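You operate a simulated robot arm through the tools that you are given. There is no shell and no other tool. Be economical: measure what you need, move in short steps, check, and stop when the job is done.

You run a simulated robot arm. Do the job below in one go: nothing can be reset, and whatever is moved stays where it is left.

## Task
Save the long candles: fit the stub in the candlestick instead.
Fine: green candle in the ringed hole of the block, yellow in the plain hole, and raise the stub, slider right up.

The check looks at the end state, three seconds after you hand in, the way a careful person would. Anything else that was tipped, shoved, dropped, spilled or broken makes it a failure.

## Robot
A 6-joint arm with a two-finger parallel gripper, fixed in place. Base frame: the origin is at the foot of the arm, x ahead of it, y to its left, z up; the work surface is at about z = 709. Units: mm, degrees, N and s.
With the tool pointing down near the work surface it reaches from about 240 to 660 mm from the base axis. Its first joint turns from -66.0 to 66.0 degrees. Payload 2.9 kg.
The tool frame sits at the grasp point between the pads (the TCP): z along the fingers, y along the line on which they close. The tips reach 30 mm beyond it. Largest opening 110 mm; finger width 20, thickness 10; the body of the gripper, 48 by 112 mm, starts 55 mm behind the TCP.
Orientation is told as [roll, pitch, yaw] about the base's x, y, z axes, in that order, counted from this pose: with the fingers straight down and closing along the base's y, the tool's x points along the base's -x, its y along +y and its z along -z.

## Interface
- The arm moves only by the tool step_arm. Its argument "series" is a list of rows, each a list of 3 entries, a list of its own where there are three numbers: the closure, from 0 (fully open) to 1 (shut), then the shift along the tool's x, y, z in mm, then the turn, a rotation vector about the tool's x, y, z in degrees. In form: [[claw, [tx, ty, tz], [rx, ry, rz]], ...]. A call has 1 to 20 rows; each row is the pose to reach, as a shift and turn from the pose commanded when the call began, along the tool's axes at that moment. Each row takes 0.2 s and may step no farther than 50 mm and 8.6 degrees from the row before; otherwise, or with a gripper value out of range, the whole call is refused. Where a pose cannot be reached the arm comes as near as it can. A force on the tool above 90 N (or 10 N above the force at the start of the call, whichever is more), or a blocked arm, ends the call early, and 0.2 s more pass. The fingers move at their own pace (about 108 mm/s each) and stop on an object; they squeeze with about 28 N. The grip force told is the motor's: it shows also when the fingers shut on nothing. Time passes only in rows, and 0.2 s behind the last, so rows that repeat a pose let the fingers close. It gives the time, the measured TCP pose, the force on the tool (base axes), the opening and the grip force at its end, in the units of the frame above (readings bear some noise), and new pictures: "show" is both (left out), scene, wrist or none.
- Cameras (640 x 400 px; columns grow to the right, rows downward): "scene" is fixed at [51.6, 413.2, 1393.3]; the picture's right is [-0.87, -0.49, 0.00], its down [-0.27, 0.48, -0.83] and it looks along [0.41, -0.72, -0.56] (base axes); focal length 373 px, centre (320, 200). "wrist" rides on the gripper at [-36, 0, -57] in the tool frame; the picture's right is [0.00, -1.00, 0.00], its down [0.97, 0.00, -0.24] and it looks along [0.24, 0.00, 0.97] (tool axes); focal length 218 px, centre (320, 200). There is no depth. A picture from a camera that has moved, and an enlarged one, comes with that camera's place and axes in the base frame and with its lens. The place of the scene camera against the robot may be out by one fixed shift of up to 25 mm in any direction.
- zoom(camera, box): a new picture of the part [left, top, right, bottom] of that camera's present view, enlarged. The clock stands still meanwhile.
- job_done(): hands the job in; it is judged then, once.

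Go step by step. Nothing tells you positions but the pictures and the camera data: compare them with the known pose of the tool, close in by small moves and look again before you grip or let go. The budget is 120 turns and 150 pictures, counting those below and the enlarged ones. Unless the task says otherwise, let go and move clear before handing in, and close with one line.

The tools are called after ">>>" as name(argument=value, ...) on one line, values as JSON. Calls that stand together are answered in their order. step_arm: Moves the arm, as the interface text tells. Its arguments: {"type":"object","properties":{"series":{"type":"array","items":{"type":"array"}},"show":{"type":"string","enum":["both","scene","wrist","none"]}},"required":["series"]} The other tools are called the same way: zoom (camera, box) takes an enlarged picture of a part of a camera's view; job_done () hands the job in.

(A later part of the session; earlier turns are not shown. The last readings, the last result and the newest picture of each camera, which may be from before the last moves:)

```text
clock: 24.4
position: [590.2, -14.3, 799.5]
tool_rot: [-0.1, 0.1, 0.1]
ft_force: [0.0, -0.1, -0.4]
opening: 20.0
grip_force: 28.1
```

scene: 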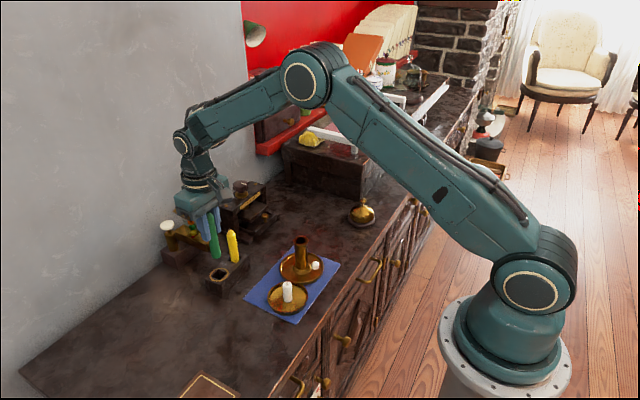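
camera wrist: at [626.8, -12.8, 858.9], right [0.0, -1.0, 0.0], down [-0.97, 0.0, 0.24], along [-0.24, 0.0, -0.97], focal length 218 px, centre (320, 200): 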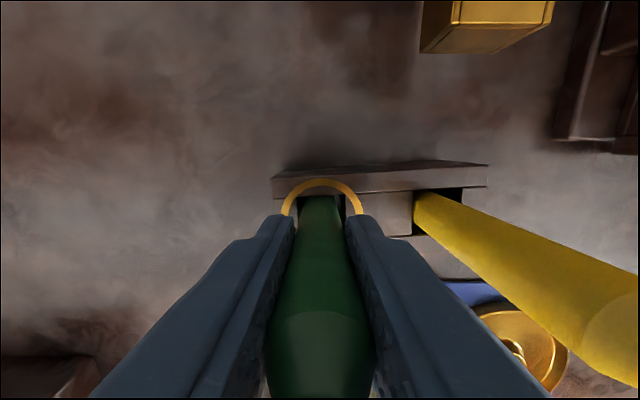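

>>> step_arm(series=[[1, [0, 0, 1], [0, 0, 0]], [0.75, [0, 0, 1], [0, 0, 0]], [0.6, [0, 0, 1], [0, 0, 0]], [0.6, [0, 0, 1], [0, 0, 0]], [0.6, [0, 0, -25], [0, 0, 0]], [0.6, [0, 0, -60], [0, 0, 0]], [0.6, [0, 0, -100], [0, 0, 0]], [0.6, [0, 0, -130], [0, 0, 0]], [0.6, [0, 0, -130], [0, 0, 0]]])

>>> zoom(camera="scene", box=[200, 220, 350, 320])

```text
clock: 26.4
position: [591.7, -12.7, 931.7]
tool_rot: [0.0, 0.1, 0.1]
ft_force: [0.5, 0.2, 0.2]
opening: 43.9
grip_force: 0.1
camera wrist: at [628.2, -11.5, 988.5], right [0.0, -1.0, 0.0], down [-0.97, 0.0, 0.24], along [-0.24, 0.0, -0.97], focal length 218 px, centre (320, 200)
```

scene: 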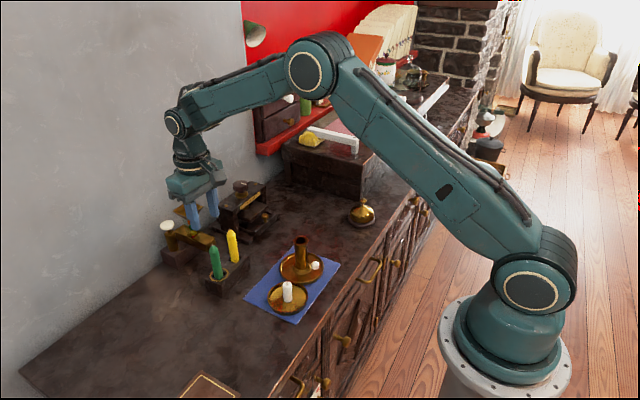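
wrist: 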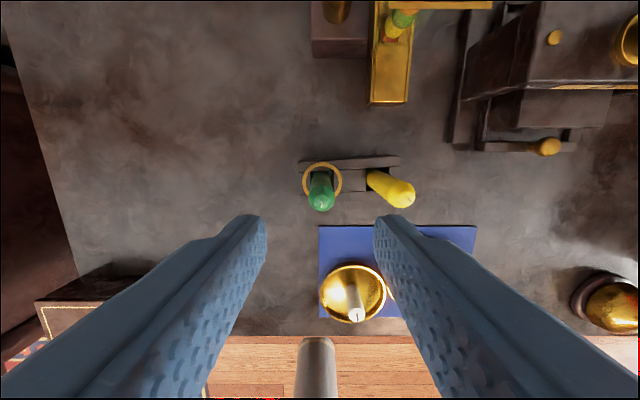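

```text
4.00 times, centred on (275, 270) of scene
camera zoom: at [51.6, 413.2, 1393.3], right [-0.87, -0.49, 0.0], down [-0.27, 0.48, -0.83], along [0.41, -0.72, -0.56], focal length 1490 px, centre (500, -80)
```

zoom: 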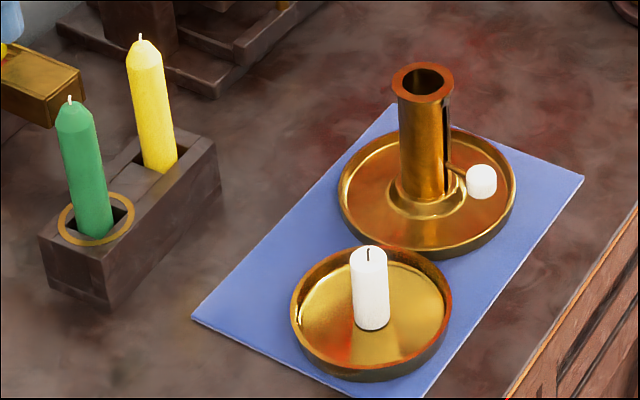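

Both candles are seated. Now I'll move to look closely at the candlestick's slot and slider from above.

>>> step_arm(series=[[0.4, [40, -20, 0], [0, 0, 0]], [0.2, [80, -50, 0], [0, 0, 0]], [0, [120, -90, 0], [0, 0, 0]], [0, [160, -120, 0], [0, 0, 0]], [0, [190, -140, 0], [0, 0, 0]], [0, [210, -142, 20], [0, 0, 0]], [0, [210, -142, 20], [0, 0, 0]]], show="wrist")

>>> zoom(camera="scene", box=[280, 225, 335, 290])

>>> zoom(camera="wrist", box=[180, 60, 430, 220])

```text
refused: row 3 steps farther than a row can; nothing moved
```

```text
6.15 times, centred on (308, 258) of scene
camera zoom: at [51.6, 413.2, 1393.3], right [-0.87, -0.49, 0.0], down [-0.27, 0.48, -0.83], along [0.41, -0.72, -0.56], focal length 2293 px, centre (397, -154)
```

zoom: 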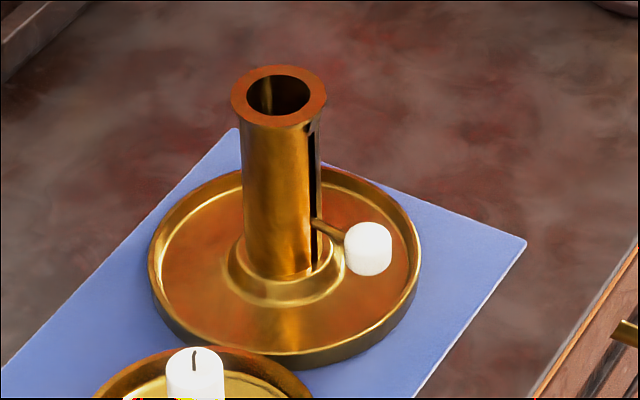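

```text
2.50 times, centred on (305, 140) of wrist
camera zoom: at [628.2, -11.5, 988.5], right [0.0, -1.0, 0.0], down [-0.97, 0.0, 0.24], along [-0.24, 0.0, -0.97], focal length 546 px, centre (358, 350)
```

zoom: 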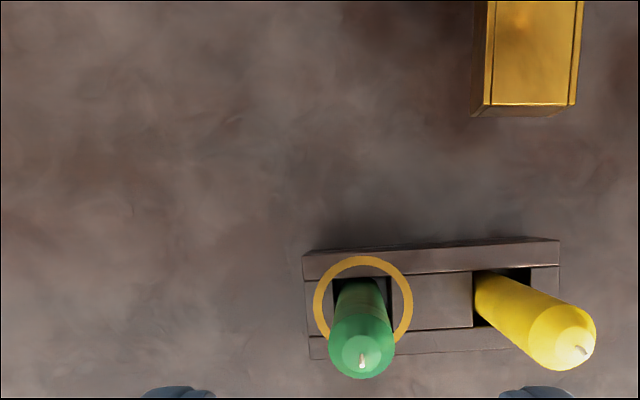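

>>> step_arm(series=[[0.4, [40, -20, 0], [0, 0, 0]], [0.2, [80, -40, 0], [0, 0, 0]], [0, [120, -64, 0], [0, 0, 0]], [0, [160, -88, 0], [0, 0, 0]], [0, [200, -112, 0], [0, 0, 0]], [0, [235, -136, 10], [0, -6, 0]], [0, [255, -146, 30], [0, -13, 0]], [0, [255, -146, 50], [0, -20, 0]], [0, [255, -146, 50], [0, -20, 0]]], show="wrist")

>>> zoom(camera="wrist", box=[200, 20, 400, 180])

```text
clock: 28.4
position: [334.2, -159.3, 879.6]
tool_rot: [0.1, -20.1, 0.0]
ft_force: [0.1, 0.4, -0.6]
opening: 110.0
grip_force: 0.1
camera wrist: at [349.0, -158.9, 947.3], right [0.0, -1.0, 0.0], down [-0.99, 0.0, -0.11], along [0.11, 0.0, -0.99], focal length 218 px, centre (320, 200)
```

wrist: 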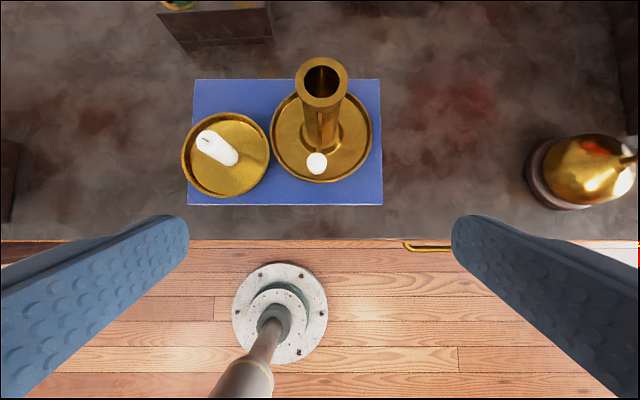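

```text
2.50 times, centred on (300, 100) of wrist
camera zoom: at [349.0, -158.9, 947.3], right [0.0, -1.0, 0.0], down [-0.99, 0.0, -0.11], along [0.11, 0.0, -0.99], focal length 546 px, centre (370, 450)
```

zoom: 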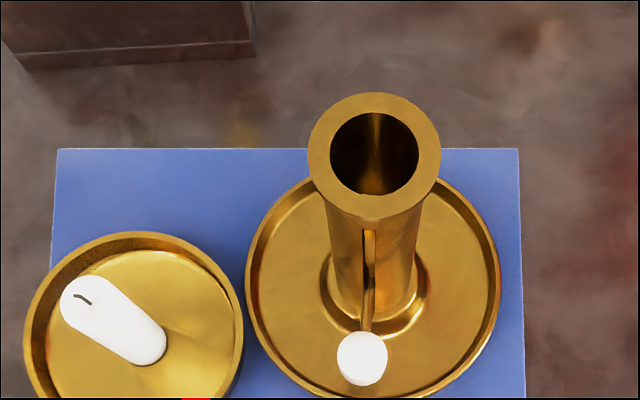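

The slot is straight and vertical. Triangulated positions: knob about (406, -156, 748), tube axis about (449, -160) with rim at 802, and stub top about (423, -57, 760). I'll level the tool first, then go over the stub.

>>> step_arm(series=[[0, [0, 0, 0], [0, 7, 0]], [0.2, [0, 0, 0], [0, 14, 0]], [0.3, [0, 0, 0], [0, 20, 0]], [0.35, [0, 0, 0], [0, 20, 0]]], show="none")

>>> step_arm(series=[[0.35, [-30, 35, 0], [0, 0, 0]], [0.35, [-60, 70, 0], [0, 0, 0]], [0.35, [-88, 102, 10], [0, 0, 0]], [0.35, [-88, 102, 40], [0, 0, 0]], [0.35, [-88, 102, 60], [0, 0, 0]], [0.35, [-88, 102, 60], [0, 0, 0]]])

```text
clock: 29.4
position: [333.9, -158.6, 880.4]
tool_rot: [0.0, 0.2, 0.0]
ft_force: [-0.2, -0.6, 0.3]
opening: 71.3
grip_force: 0.0
```

```text
clock: 30.8
position: [421.1, -57.6, 817.1]
tool_rot: [0.0, 0.0, 0.1]
ft_force: [0.7, -1.1, -0.4]
opening: 71.3
grip_force: 0.0
camera wrist: at [456.3, -56.6, 875.4], right [0.0, -1.0, 0.0], down [-0.97, 0.0, 0.24], along [-0.24, 0.0, -0.97], focal length 218 px, centre (320, 200)
```

scene: 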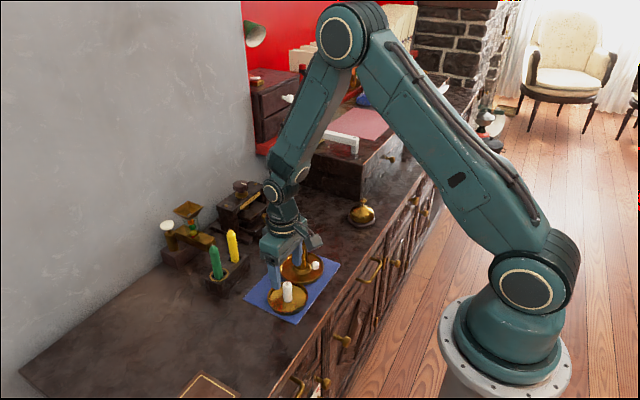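
wrist: 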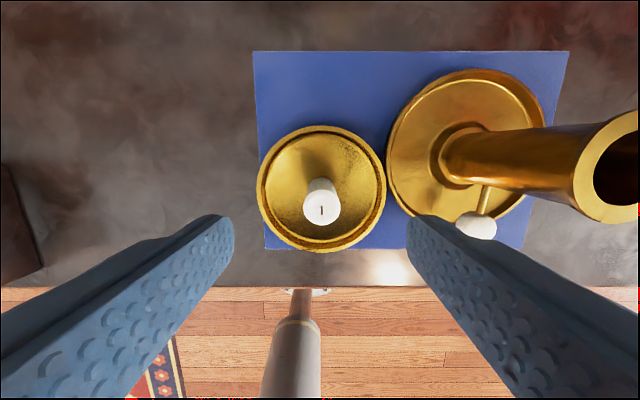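

The stub is centred between the fingers. I'll descend to grip only its upper 20 mm.

>>> step_arm(series=[[0.35, [-1, 0, 25], [0, 0, 0]], [0.35, [-1, 0, 43], [0, 0, 0]], [0.35, [-1, 0, 50], [0, 0, 0]], [0.35, [-1, 0, 50], [0, 0, 0]]])

>>> zoom(camera="scene", box=[250, 220, 340, 320])

```text
clock: 31.8
position: [422.3, -57.2, 768.9]
tool_rot: [0.0, 0.0, 0.0]
ft_force: [-0.1, -0.7, -0.2]
opening: 71.5
grip_force: 0.1
camera wrist: at [458.9, -56.3, 826.6], right [0.0, -1.0, 0.0], down [-0.97, 0.0, 0.24], along [-0.24, 0.0, -0.97], focal length 218 px, centre (320, 200)
```

scene: 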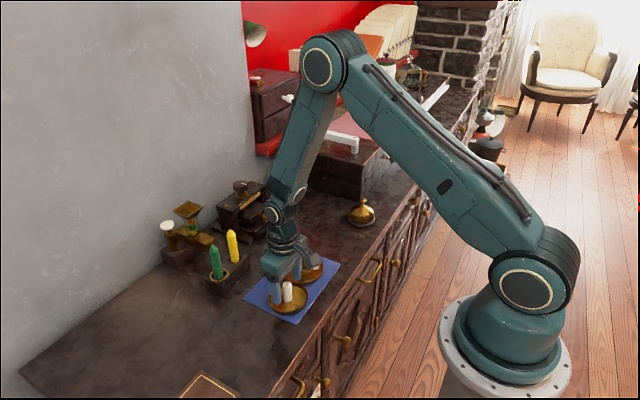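
wrist: 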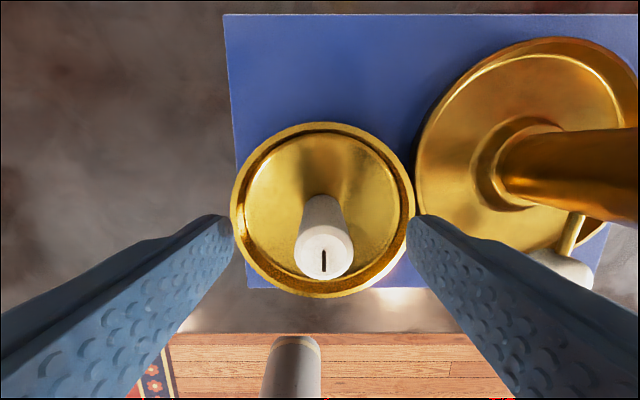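

```text
4.00 times, centred on (295, 270) of scene
camera zoom: at [51.6, 413.2, 1393.3], right [-0.87, -0.49, 0.0], down [-0.27, 0.48, -0.83], along [0.41, -0.72, -0.56], focal length 1490 px, centre (420, -80)
```

zoom: 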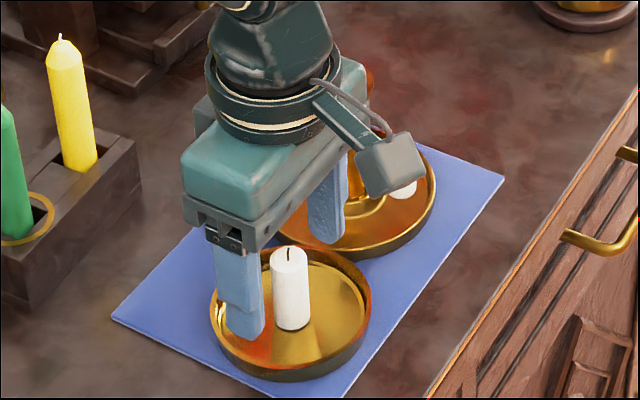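

>>> step_arm(series=[[0.6, [0, -0.7, 0], [0, 0, 0]], [0.8, [0, -0.7, 0], [0, 0, 0]], [1, [0, -0.7, 0], [0, 0, 0]], [1, [0, -0.7, 0], [0, 0, 0]], [1, [0, -0.7, -10], [0, 0, 0]], [1, [0, -0.7, -40], [0, 0, 0]], [1, [0, -0.7, -75], [0, 0, 0]], [1, [0, -0.7, -100], [0, 0, 0]], [1, [0, -0.7, -100], [0, 0, 0]]])

>>> zoom(camera="scene", box=[240, 190, 340, 310])

```text
clock: 33.8
position: [421.7, -58.4, 870.0]
tool_rot: [0.0, 0.0, 0.0]
ft_force: [0.5, -0.2, -0.2]
opening: 19.0
grip_force: 28.2
camera wrist: at [459.2, -56.7, 927.6], right [0.0, -1.0, 0.0], down [-0.97, 0.0, 0.24], along [-0.24, 0.0, -0.97], focal length 218 px, centre (320, 200)
```

scene: 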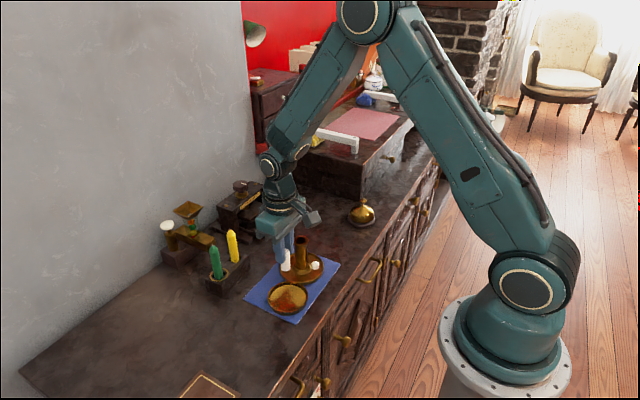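
wrist: 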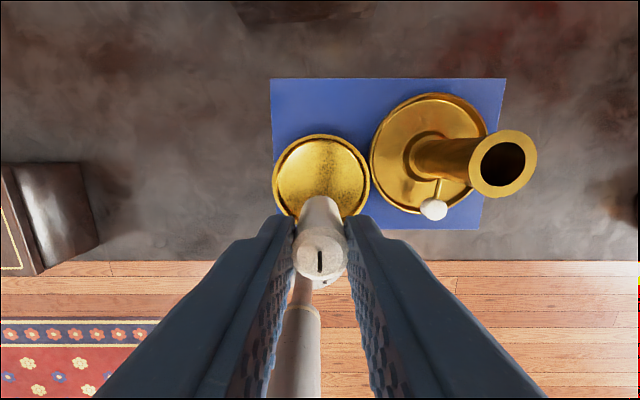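

```text
3.33 times, centred on (290, 250) of scene
camera zoom: at [51.6, 413.2, 1393.3], right [-0.87, -0.49, 0.0], down [-0.27, 0.48, -0.83], along [0.41, -0.72, -0.56], focal length 1242 px, centre (420, 33)
```

zoom: 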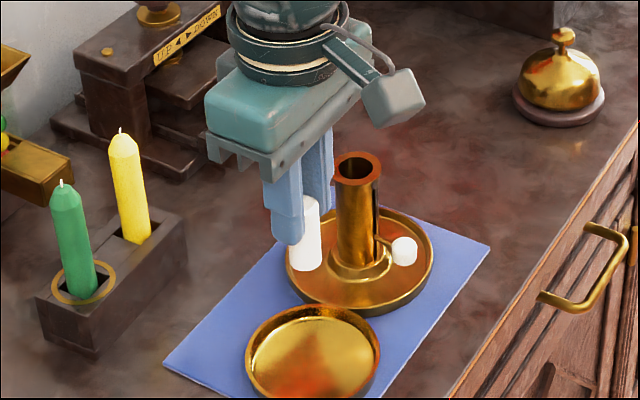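

Stub gripped (19 mm). Carrying it above the tube at about (449.5, -160.5), with its bottom just above the rim.

>>> step_arm(series=[[1, [0, 0, -12], [0, 0, 0]], [1, [-9, -35, -12], [0, 0, 0]], [1, [-18, -70, -12], [0, 0, 0]], [1, [-27.5, -102.5, -12], [0, 0, 0]], [1, [-27.5, -102.5, -2], [0, 0, 0]], [1, [-27.5, -102.5, -2], [0, 0, 0]]], show="wrist")

>>> zoom(camera="wrist", box=[240, 100, 400, 200])

>>> zoom(camera="scene", box=[275, 215, 325, 265])

```text
clock: 35.2
position: [451.8, -160.2, 868.9]
tool_rot: [0.2, 0.0, 0.1]
ft_force: [-0.5, -0.5, -0.7]
opening: 19.2
grip_force: 27.5
camera wrist: at [487.9, -160.2, 926.8], right [0.0, -1.0, 0.0], down [-0.97, 0.0, 0.24], along [-0.24, 0.0, -0.97], focal length 218 px, centre (320, 200)
```

wrist: 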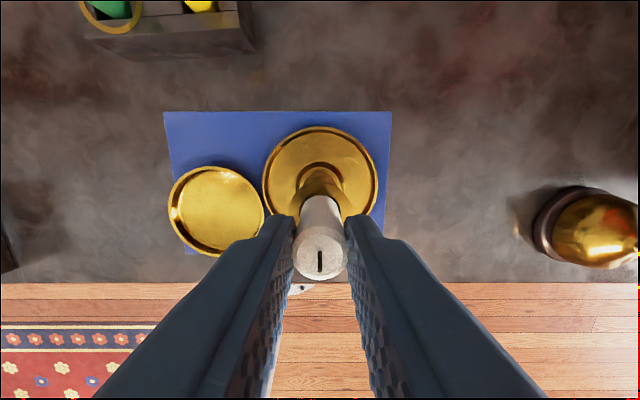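

```text
4.00 times, centred on (320, 150) of wrist
camera zoom: at [487.9, -160.2, 926.8], right [0.0, -1.0, 0.0], down [-0.97, 0.0, 0.24], along [-0.24, 0.0, -0.97], focal length 873 px, centre (320, 400)
```

zoom: 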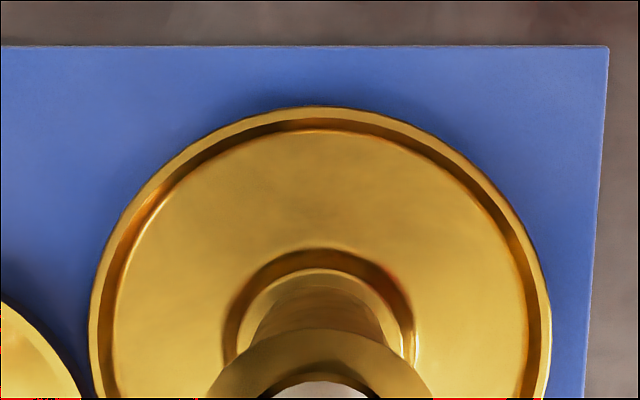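

```text
8.00 times, centred on (300, 240) of scene
camera zoom: at [51.6, 413.2, 1393.3], right [-0.87, -0.49, 0.0], down [-0.27, 0.48, -0.83], along [0.41, -0.72, -0.56], focal length 2981 px, centre (480, -120)
```

zoom: 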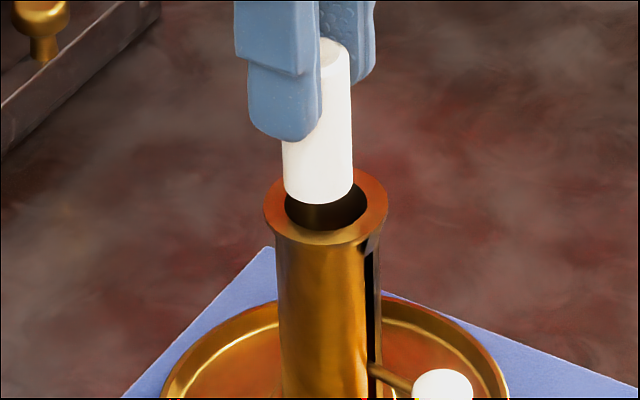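

>>> zoom(camera="wrist", box=[260, 160, 380, 240])

```text
5.00 times, centred on (320, 200) of wrist
camera zoom: at [487.9, -160.2, 926.8], right [0.0, -1.0, 0.0], down [-0.97, 0.0, 0.24], along [-0.24, 0.0, -0.97], focal length 1091 px, centre (320, 200)
```

zoom: 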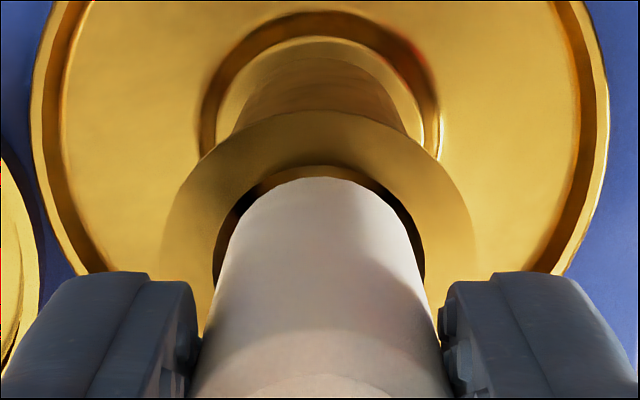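

The stub sits about 2.6 mm too far in +x. I'll correct that and lower it into the tube.

>>> step_arm(series=[[1, [2.6, 0, 0], [0, 0, 0]], [1, [2.6, 0, 4], [0, 0, 0]], [1, [2.6, 0, 6], [0, 0, 0]], [1, [2.6, 0, 6], [0, 0, 0]]], show="none")

>>> zoom(camera="wrist", box=[260, 160, 380, 240])

>>> zoom(camera="scene", box=[275, 215, 325, 265])

```text
clock: 36.2
position: [449.8, -160.1, 863.9]
tool_rot: [0.0, 0.0, 0.1]
ft_force: [-0.1, 0.5, -0.9]
opening: 18.8
grip_force: 28.4
```

```text
5.00 times, centred on (320, 200) of wrist
camera zoom: at [485.3, -159.7, 921.6], right [0.0, -1.0, 0.0], down [-0.97, 0.0, 0.24], along [-0.24, 0.0, -0.97], focal length 1091 px, centre (320, 200)
```

zoom: 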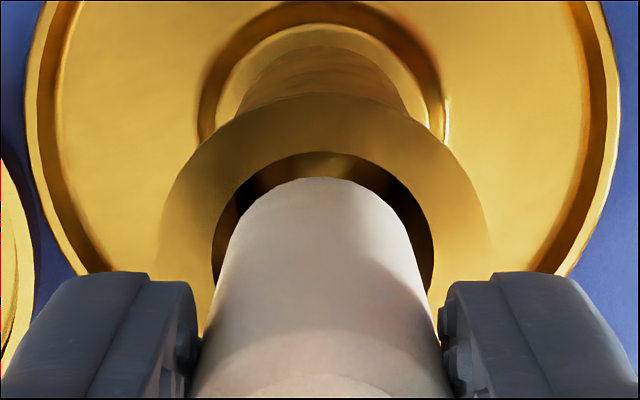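

```text
8.00 times, centred on (300, 240) of scene
camera zoom: at [51.6, 413.2, 1393.3], right [-0.87, -0.49, 0.0], down [-0.27, 0.48, -0.83], along [0.41, -0.72, -0.56], focal length 2981 px, centre (480, -120)
```

zoom: 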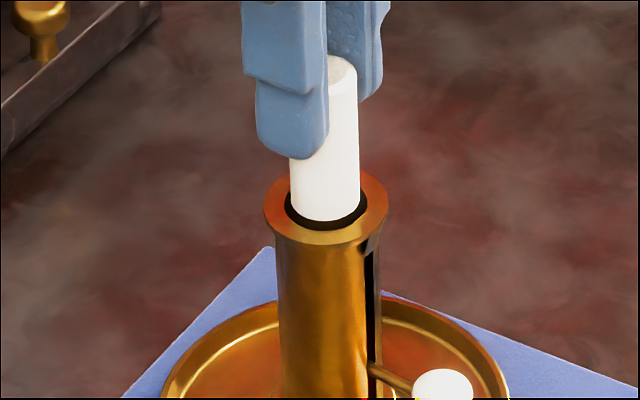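

Well centred now. Lowering 26 mm, which keeps the finger tips above the rim.

>>> step_arm(series=[[1, [0, 0, 3], [0, 0, 0]], [1, [0, 0, 7], [0, 0, 0]], [1, [0, 0, 12], [0, 0, 0]], [1, [0, 0, 18], [0, 0, 0]], [1, [0, 0, 24], [0, 0, 0]], [1, [0, 0, 26], [0, 0, 0]], [1, [0, 0, 26], [0, 0, 0]]], show="none")

>>> zoom(camera="scene", box=[275, 215, 325, 265])

```text
clock: 37.8
position: [449.8, -160.9, 840.9]
tool_rot: [0.0, 0.0, 0.0]
ft_force: [0.8, -0.2, -0.7]
opening: 18.9
grip_force: 27.7
```

```text
8.00 times, centred on (300, 240) of scene
camera zoom: at [51.6, 413.2, 1393.3], right [-0.87, -0.49, 0.0], down [-0.27, 0.48, -0.83], along [0.41, -0.72, -0.56], focal length 2981 px, centre (480, -120)
```

zoom: 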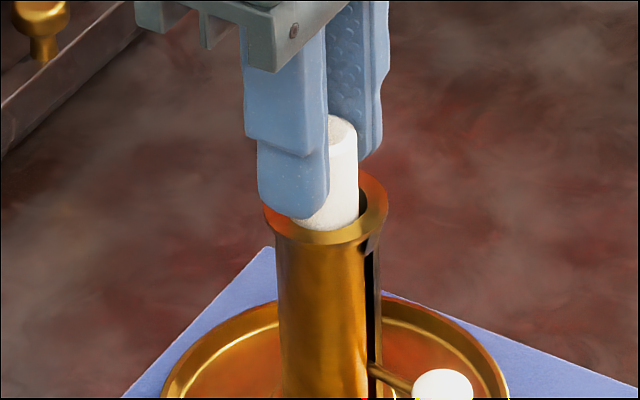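

Inside. Releasing, then lifting straight up.

>>> step_arm(series=[[0.8, [0, 0, 0], [0, 0, 0]], [0.7, [0, 0, 0], [0, 0, 0]], [0.6, [0, 0, 0], [0, 0, 0]], [0.5, [0, 0, -20], [0, 0, 0]], [0.5, [0, 0, -50], [0, 0, 0]], [0.5, [0, 0, -50], [0, 0, 0]]], show="wrist")

>>> zoom(camera="scene", box=[275, 225, 330, 290])

```text
clock: 39.2
position: [448.3, -161.5, 891.5]
tool_rot: [0.0, 0.0, 0.0]
ft_force: [0.4, 0.7, -0.4]
opening: 55.0
grip_force: 0.1
camera wrist: at [484.4, -160.3, 948.9], right [0.0, -1.0, 0.0], down [-0.97, 0.0, 0.24], along [-0.24, 0.0, -0.97], focal length 218 px, centre (320, 200)
```

wrist: 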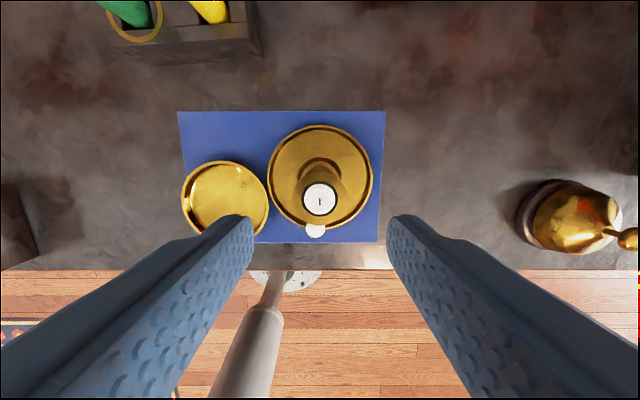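

```text
6.15 times, centred on (302, 258) of scene
camera zoom: at [51.6, 413.2, 1393.3], right [-0.87, -0.49, 0.0], down [-0.27, 0.48, -0.83], along [0.41, -0.72, -0.56], focal length 2293 px, centre (428, -154)
```

zoom: 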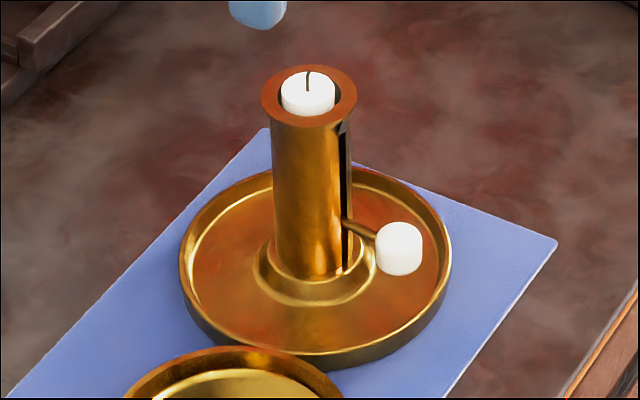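

The stub is in the tube with its top about at rim level. Next I'll go above the white knob at about (406, -156, 748).

>>> step_arm(series=[[0.5, [24, 3, 0], [0, 0, 0]], [0.5, [47, 5, 0], [0, 0, 0]], [0.5, [47, 5, 30], [0, 0, 0]], [0.5, [47, 5, 60], [0, 0, 0]], [0.5, [47, 5, 70], [0, 0, 0]], [0.5, [47, 5, 70], [0, 0, 0]]])

>>> zoom(camera="scene", box=[270, 200, 350, 300])

```text
clock: 40.6
position: [402.8, -154.1, 821.0]
tool_rot: [0.0, 0.0, 0.0]
ft_force: [0.1, -0.6, 0.8]
opening: 55.0
grip_force: 0.1
camera wrist: at [438.4, -153.8, 878.8], right [0.0, -1.0, 0.0], down [-0.97, 0.0, 0.24], along [-0.24, 0.0, -0.97], focal length 218 px, centre (320, 200)
```

scene: 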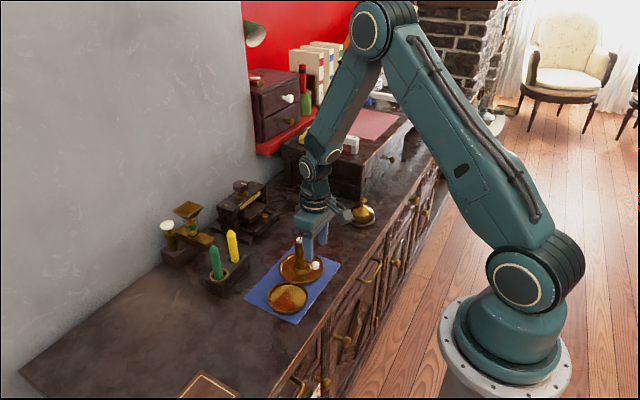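
wrist: 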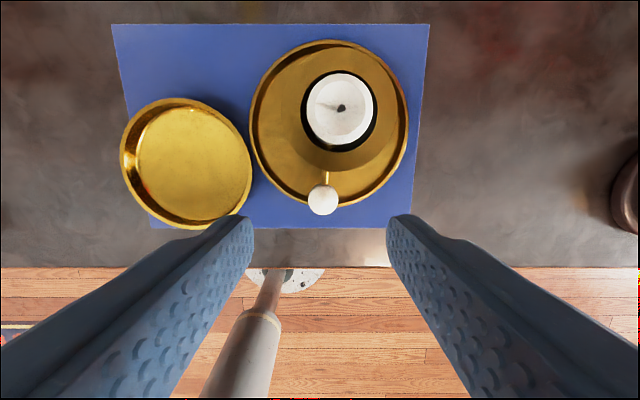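

```text
4.00 times, centred on (310, 250) of scene
camera zoom: at [51.6, 413.2, 1393.3], right [-0.87, -0.49, 0.0], down [-0.27, 0.48, -0.83], along [0.41, -0.72, -0.56], focal length 1490 px, centre (360, 0)
```

zoom: 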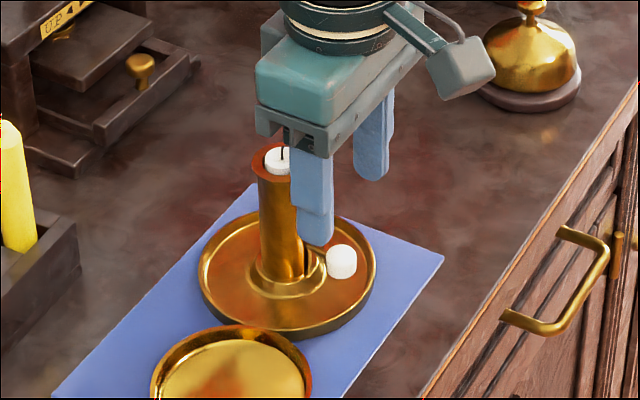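

>>> step_arm(series=[[0.5, [0, -1.7, 20], [0, 0, 0]], [0.5, [0, -1.7, 40], [0, 0, 0]], [0.5, [0, -1.7, 52], [0, 0, 0]], [0.5, [0, -1.7, 57], [0, 0, 0]], [0.5, [0, -1.7, 57], [0, 0, 0]]])

>>> zoom(camera="scene", box=[270, 220, 350, 300])

```text
clock: 41.8
position: [400.9, -157.3, 764.3]
tool_rot: [-0.1, 0.0, -0.1]
ft_force: [-0.1, -0.1, -0.2]
opening: 54.8
grip_force: 0.1
camera wrist: at [438.2, -156.2, 821.4], right [0.0, -1.0, 0.0], down [-0.97, 0.0, 0.24], along [-0.24, 0.0, -0.97], focal length 218 px, centre (320, 200)
```

scene: 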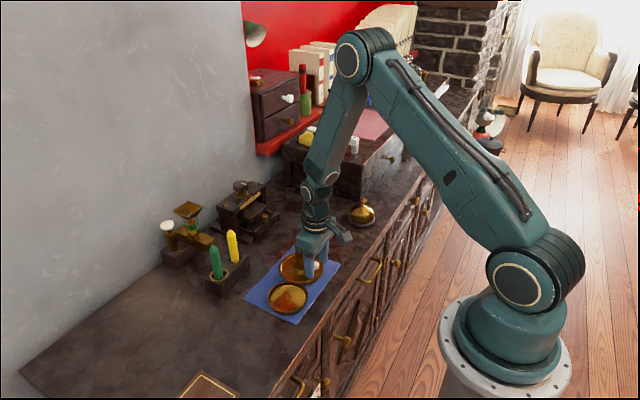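
wrist: 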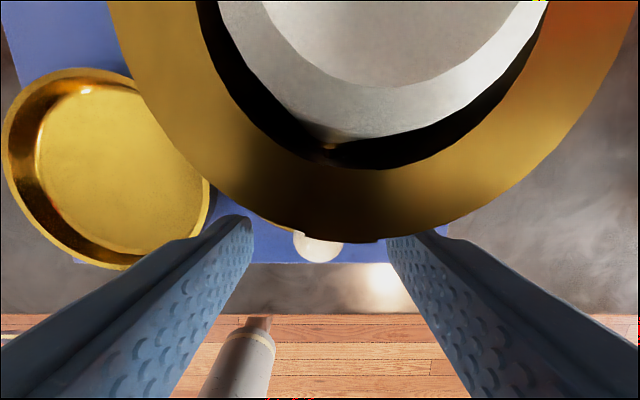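

```text
5.00 times, centred on (310, 260) of scene
camera zoom: at [51.6, 413.2, 1393.3], right [-0.87, -0.49, 0.0], down [-0.27, 0.48, -0.83], along [0.41, -0.72, -0.56], focal length 1863 px, centre (370, -100)
```

zoom: 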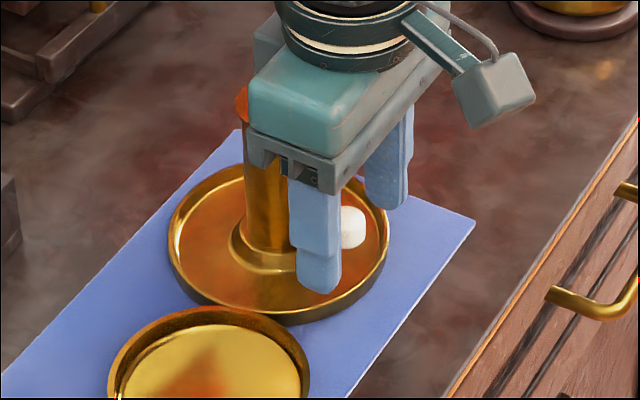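

The knob is between the fingers. Closing gently.

>>> step_arm(series=[[0.7, [0, 0.8, 0], [0, 0, 0]], [0.85, [0, 0.8, 0], [0, 0, 0]], [1, [0, 0.8, 0], [0, 0, 0]], [1, [0, 0.8, 0], [0, 0, 0]]], show="none")

>>> zoom(camera="scene", box=[270, 220, 350, 300])

```text
clock: 42.8
position: [401.6, -156.2, 764.7]
tool_rot: [0.0, -0.1, 0.1]
ft_force: [1.4, 2.2, 0.7]
opening: 18.4
grip_force: 27.8
```

```text
5.00 times, centred on (310, 260) of scene
camera zoom: at [51.6, 413.3, 1393.3], right [-0.87, -0.49, 0.0], down [-0.27, 0.48, -0.83], along [0.41, -0.72, -0.56], focal length 1863 px, centre (370, -100)
```

zoom: 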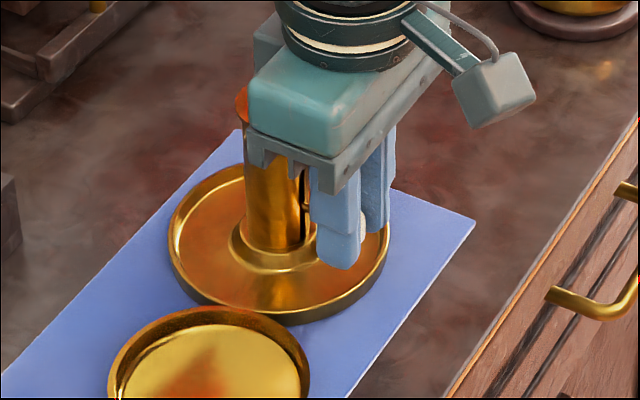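

Gripped the knob. Raising it 20 mm first and watching the force.

>>> step_arm(series=[[1, [0, 0, -3], [0, 0, 0]], [1, [0, 0, -6], [0, 0, 0]], [1, [0, 0, -9], [0, 0, 0]], [1, [0, 0, -12], [0, 0, 0]], [1, [0, 0, -16], [0, 0, 0]], [1, [0, 0, -20], [0, 0, 0]]], show="none")

>>> zoom(camera="scene", box=[270, 220, 350, 300])

```text
clock: 44.2
position: [402.4, -155.0, 782.1]
tool_rot: [0.0, 0.0, 0.1]
ft_force: [-2.0, -1.0, 0.6]
opening: 18.2
grip_force: 27.5
```

```text
5.00 times, centred on (310, 260) of scene
camera zoom: at [51.6, 413.2, 1393.3], right [-0.87, -0.49, 0.0], down [-0.27, 0.48, -0.83], along [0.41, -0.72, -0.56], focal length 1863 px, centre (370, -100)
```

zoom: 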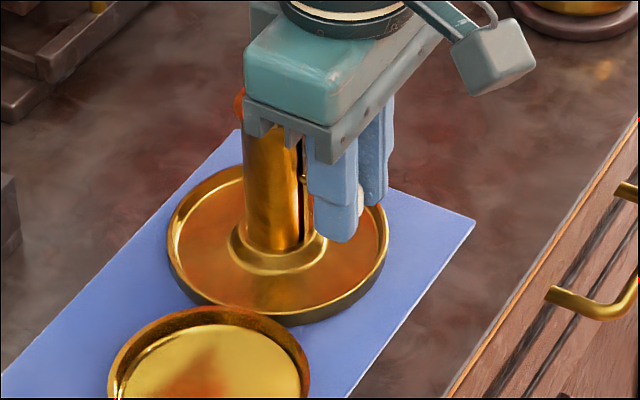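

The slider follows and the candlestick stays put. Continuing to the stop in small steps.

>>> step_arm(series=[[1, [0, 0, -4], [0, 0, 0]], [1, [0, 0, -8], [0, 0, 0]], [1, [0, 0, -11], [0, 0, 0]], [1, [0, 0, -13], [0, 0, 0]]], show="none")

>>> zoom(camera="scene", box=[270, 220, 350, 300])

```text
clock: 45.2
position: [404.3, -155.2, 795.9]
tool_rot: [0.1, 0.1, 0.0]
ft_force: [-3.0, 4.5, -0.5]
opening: 18.3
grip_force: 27.8
```

```text
5.00 times, centred on (310, 260) of scene
camera zoom: at [51.5, 413.3, 1393.3], right [-0.87, -0.49, 0.0], down [-0.27, 0.48, -0.83], along [0.41, -0.72, -0.56], focal length 1863 px, centre (370, -100)
```

zoom: 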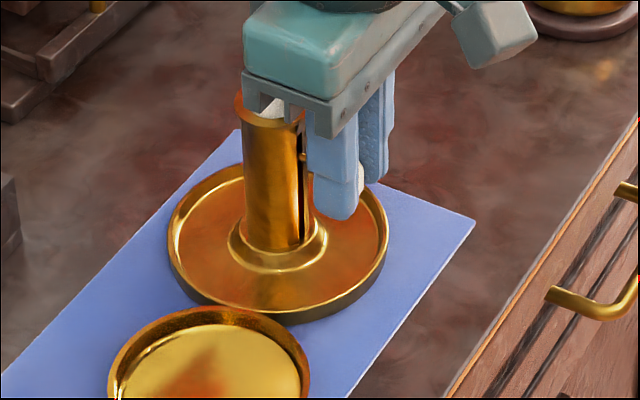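

>>> step_arm(series=[[1, [0, 0, -1.5], [0, 0, 0]], [1, [0, 0, -3], [0, 0, 0]], [1, [0, 0, -4.5], [0, 0, 0]], [1, [0, 0, -6], [0, 0, 0]], [1, [0, 0, -7], [0, 0, 0]]], show="none")

>>> zoom(camera="scene", box=[280, 220, 340, 280])

```text
clock: 46.4
position: [403.1, -154.9, 804.1]
tool_rot: [0.0, 0.0, -0.1]
ft_force: [-0.4, 0.2, -7.9]
opening: 18.0
grip_force: 27.9
```

```text
6.67 times, centred on (310, 250) of scene
camera zoom: at [51.7, 413.2, 1393.3], right [-0.87, -0.49, 0.0], down [-0.27, 0.48, -0.83], along [0.41, -0.72, -0.56], focal length 2484 px, centre (387, -133)
```

zoom: 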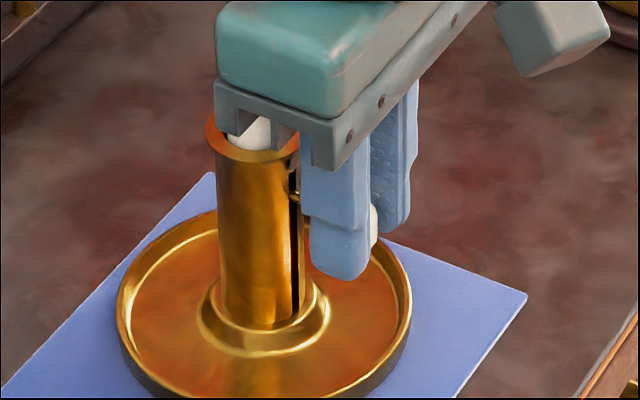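

>>> step_arm(series=[[1, [0, 0, 0], [0, 0, 0]], [1, [0, 0, 0], [0, 0, 0]]], show="none")

>>> zoom(camera="scene", box=[250, 230, 340, 320])

>>> zoom(camera="wrist", box=[0, 0, 640, 400])

```text
clock: 47.0
position: [402.8, -155.0, 803.5]
tool_rot: [0.0, 0.0, 0.0]
ft_force: [0.1, -0.9, -7.9]
opening: 17.8
grip_force: 28.1
```

```text
4.44 times, centred on (295, 275) of scene
camera zoom: at [51.7, 413.2, 1393.3], right [-0.87, -0.49, 0.0], down [-0.27, 0.48, -0.83], along [0.41, -0.72, -0.56], focal length 1656 px, centre (431, -133)
```

zoom: 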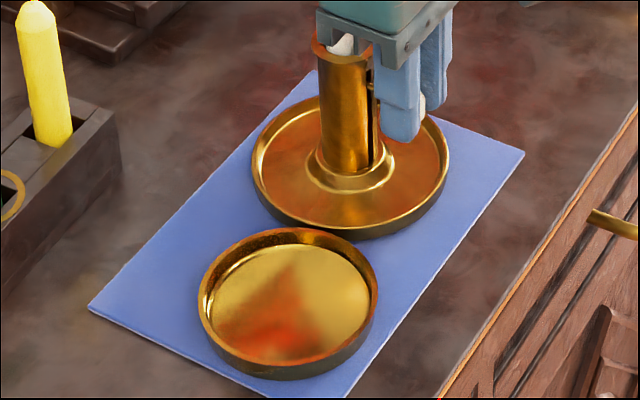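

```text
1.00 times, centred on (320, 200) of wrist
camera zoom: at [438.8, -154.8, 861.0], right [0.0, -1.0, 0.0], down [-0.97, 0.0, 0.24], along [-0.24, 0.0, -0.97], focal length 218 px, centre (320, 200)
```

zoom: 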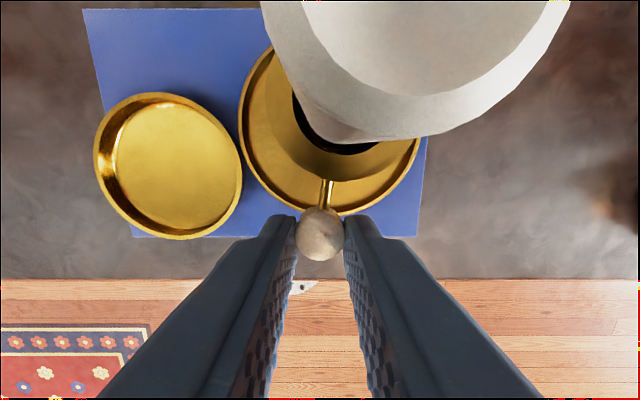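

>>> zoom(camera="scene", box=[275, 225, 330, 290])

```text
6.15 times, centred on (302, 258) of scene
camera zoom: at [51.7, 413.2, 1393.3], right [-0.87, -0.49, 0.0], down [-0.27, 0.48, -0.83], along [0.41, -0.72, -0.56], focal length 2293 px, centre (428, -154)
```

zoom: 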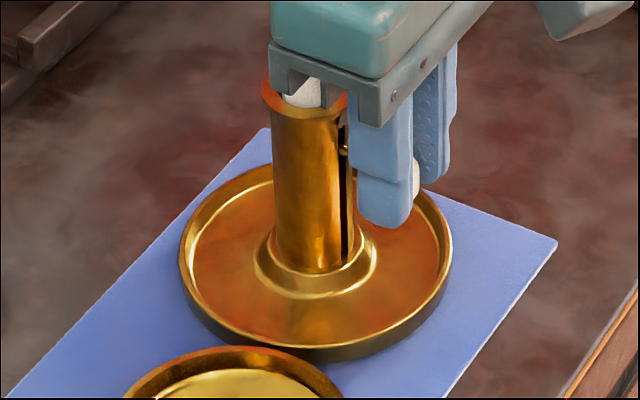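

>>> step_arm(series=[[1, [0, 0, -0.8], [0, 0, 0]], [1, [0, 0, -0.8], [0, 0, 0]]], show="none")

>>> zoom(camera="scene", box=[275, 225, 330, 290])

```text
clock: 47.6
position: [402.1, -155.5, 802.9]
tool_rot: [-0.1, 0.0, 0.1]
ft_force: [-0.6, 1.3, -8.4]
opening: 18.1
grip_force: 28.0
```

```text
6.15 times, centred on (302, 258) of scene
camera zoom: at [51.7, 413.2, 1393.3], right [-0.87, -0.49, 0.0], down [-0.27, 0.48, -0.83], along [0.41, -0.72, -0.56], focal length 2293 px, centre (428, -154)
```

zoom: 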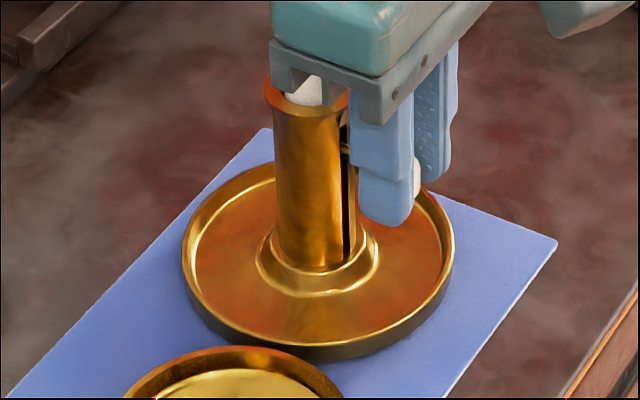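

The force stays at about 8 N and the candlestick tilts slightly, so the slider is at its stop. I'll ease down in small steps until the base rests flat again.

>>> step_arm(series=[[1, [0, 0, 0.8], [0, 0, 0]], [1, [0, 0, 1.6], [0, 0, 0]], [1, [0, 0, 1.6], [0, 0, 0]]], show="none")

>>> zoom(camera="scene", box=[275, 225, 330, 290])

```text
clock: 48.4
position: [401.8, -155.7, 802.2]
tool_rot: [0.0, 0.0, -0.1]
ft_force: [-0.4, 0.4, -7.7]
opening: 18.1
grip_force: 27.8
```

```text
6.15 times, centred on (302, 258) of scene
camera zoom: at [51.7, 413.2, 1393.3], right [-0.87, -0.49, 0.0], down [-0.27, 0.48, -0.83], along [0.41, -0.72, -0.56], focal length 2293 px, centre (428, -154)
```

zoom: 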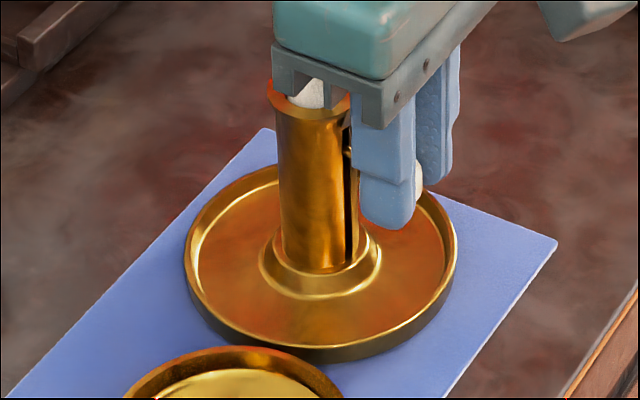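

>>> step_arm(series=[[1, [0, 0, 1], [0, 0, 0]], [1, [0, 0, 2], [0, 0, 0]], [1, [0, 0, 2], [0, 0, 0]]], show="none")

>>> zoom(camera="scene", box=[275, 225, 330, 290])

```text
clock: 49.2
position: [402.3, -156.4, 799.2]
tool_rot: [0.1, -0.1, -0.1]
ft_force: [-4.4, 2.8, -1.0]
opening: 18.2
grip_force: 28.2
```

```text
6.15 times, centred on (302, 258) of scene
camera zoom: at [51.5, 413.3, 1393.3], right [-0.87, -0.49, 0.0], down [-0.27, 0.48, -0.83], along [0.41, -0.72, -0.56], focal length 2293 px, centre (428, -154)
```

zoom: 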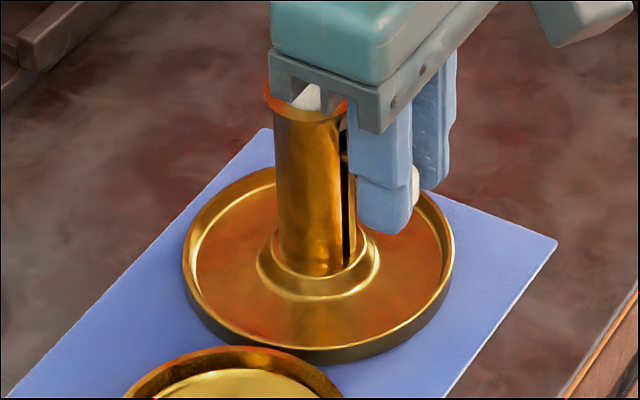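

The base is resting again (about 1 N). I'll release the knob and check that the slider stays up.

>>> step_arm(series=[[0.8, [0, 0, 0], [0, 0, 0]], [0.7, [0, 0, 0], [0, 0, 0]], [0.6, [0, 0, 0], [0, 0, 0]], [0.55, [0, 0, 0], [0, 0, 0]]], show="wrist")

>>> zoom(camera="scene", box=[275, 225, 330, 290])

```text
clock: 50.2
position: [402.6, -156.2, 799.3]
tool_rot: [0.0, -0.1, 0.0]
ft_force: [0.3, 0.4, -0.2]
opening: 49.5
grip_force: 0.0
camera wrist: at [439.4, -155.5, 857.4], right [0.0, -1.0, 0.0], down [-0.97, 0.0, 0.24], along [-0.24, 0.0, -0.97], focal length 218 px, centre (320, 200)
```

wrist: 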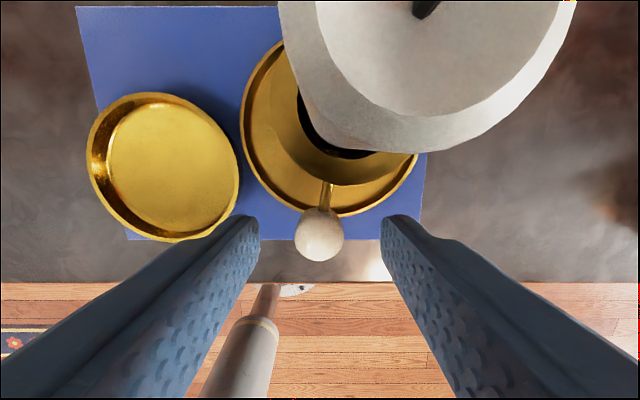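

```text
6.15 times, centred on (302, 258) of scene
camera zoom: at [51.6, 413.2, 1393.3], right [-0.87, -0.49, 0.0], down [-0.27, 0.48, -0.83], along [0.41, -0.72, -0.56], focal length 2293 px, centre (428, -154)
```

zoom: 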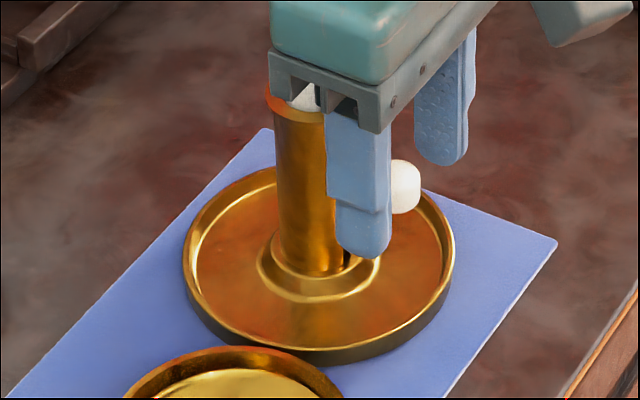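

The slider holds. Backing away from the candlestick and then up for an inspection.

>>> step_arm(series=[[0.5, [15, 0, 0], [0, 0, 0]], [0.5, [35, 0, 0], [0, 0, 0]], [0.5, [55, 0, -20], [0, 0, 0]], [0.5, [65, 0, -60], [0, -7, 0]], [0.5, [65, 0, -80], [0, -14, 0]], [0.5, [65, 0, -80], [0, -20, 0]], [0.3, [65, 0, -80], [0, -20, 0]]])

>>> zoom(camera="scene", box=[275, 215, 330, 280])

>>> zoom(camera="wrist", box=[220, 20, 420, 180])

```text
clock: 51.8
position: [337.2, -156.2, 880.9]
tool_rot: [0.0, -20.1, 0.0]
ft_force: [-0.5, 0.6, 0.1]
opening: 77.1
grip_force: 0.1
camera wrist: at [351.4, -154.5, 947.7], right [0.0, -1.0, 0.0], down [-0.99, 0.0, -0.11], along [0.11, 0.0, -0.99], focal length 218 px, centre (320, 200)
```

scene: 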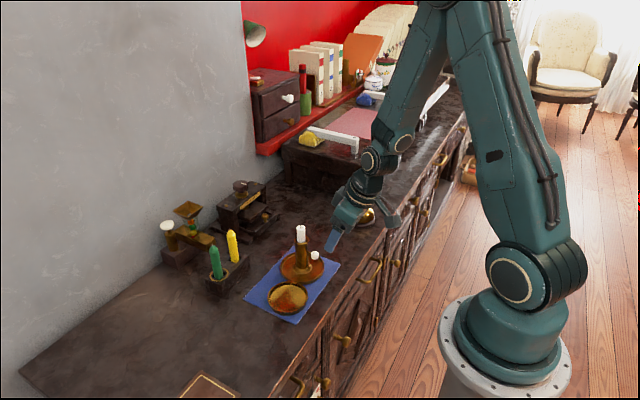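
wrist: 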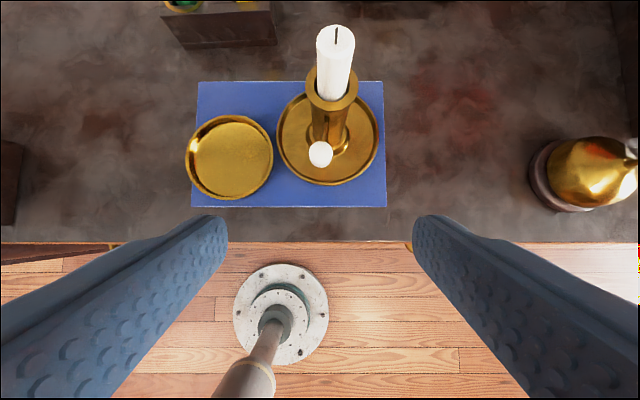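

```text
6.15 times, centred on (302, 248) of scene
camera zoom: at [51.6, 413.2, 1393.3], right [-0.87, -0.49, 0.0], down [-0.27, 0.48, -0.83], along [0.41, -0.72, -0.56], focal length 2293 px, centre (428, -92)
```

zoom: 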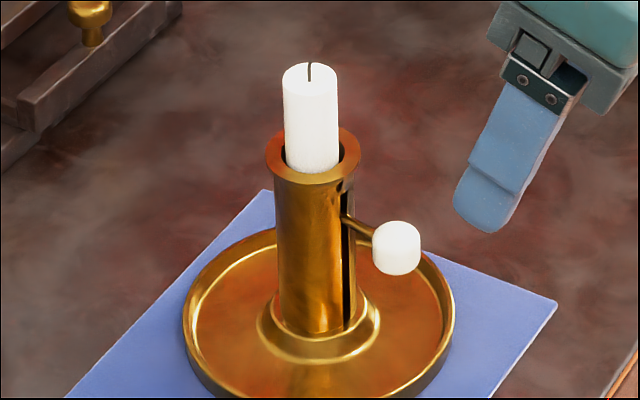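

```text
2.50 times, centred on (320, 100) of wrist
camera zoom: at [351.4, -154.5, 947.7], right [0.0, -1.0, 0.0], down [-0.99, 0.0, -0.11], along [0.11, 0.0, -0.99], focal length 546 px, centre (320, 450)
```

zoom: 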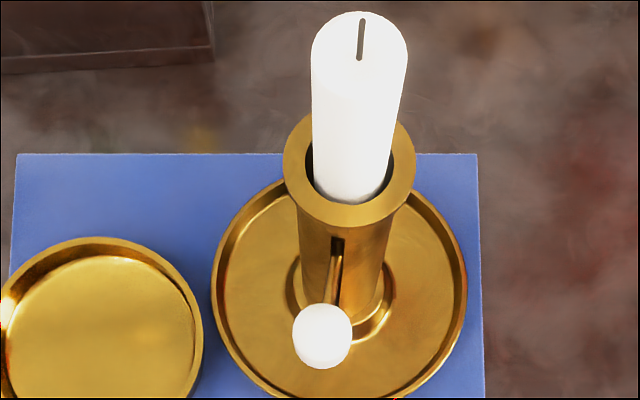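

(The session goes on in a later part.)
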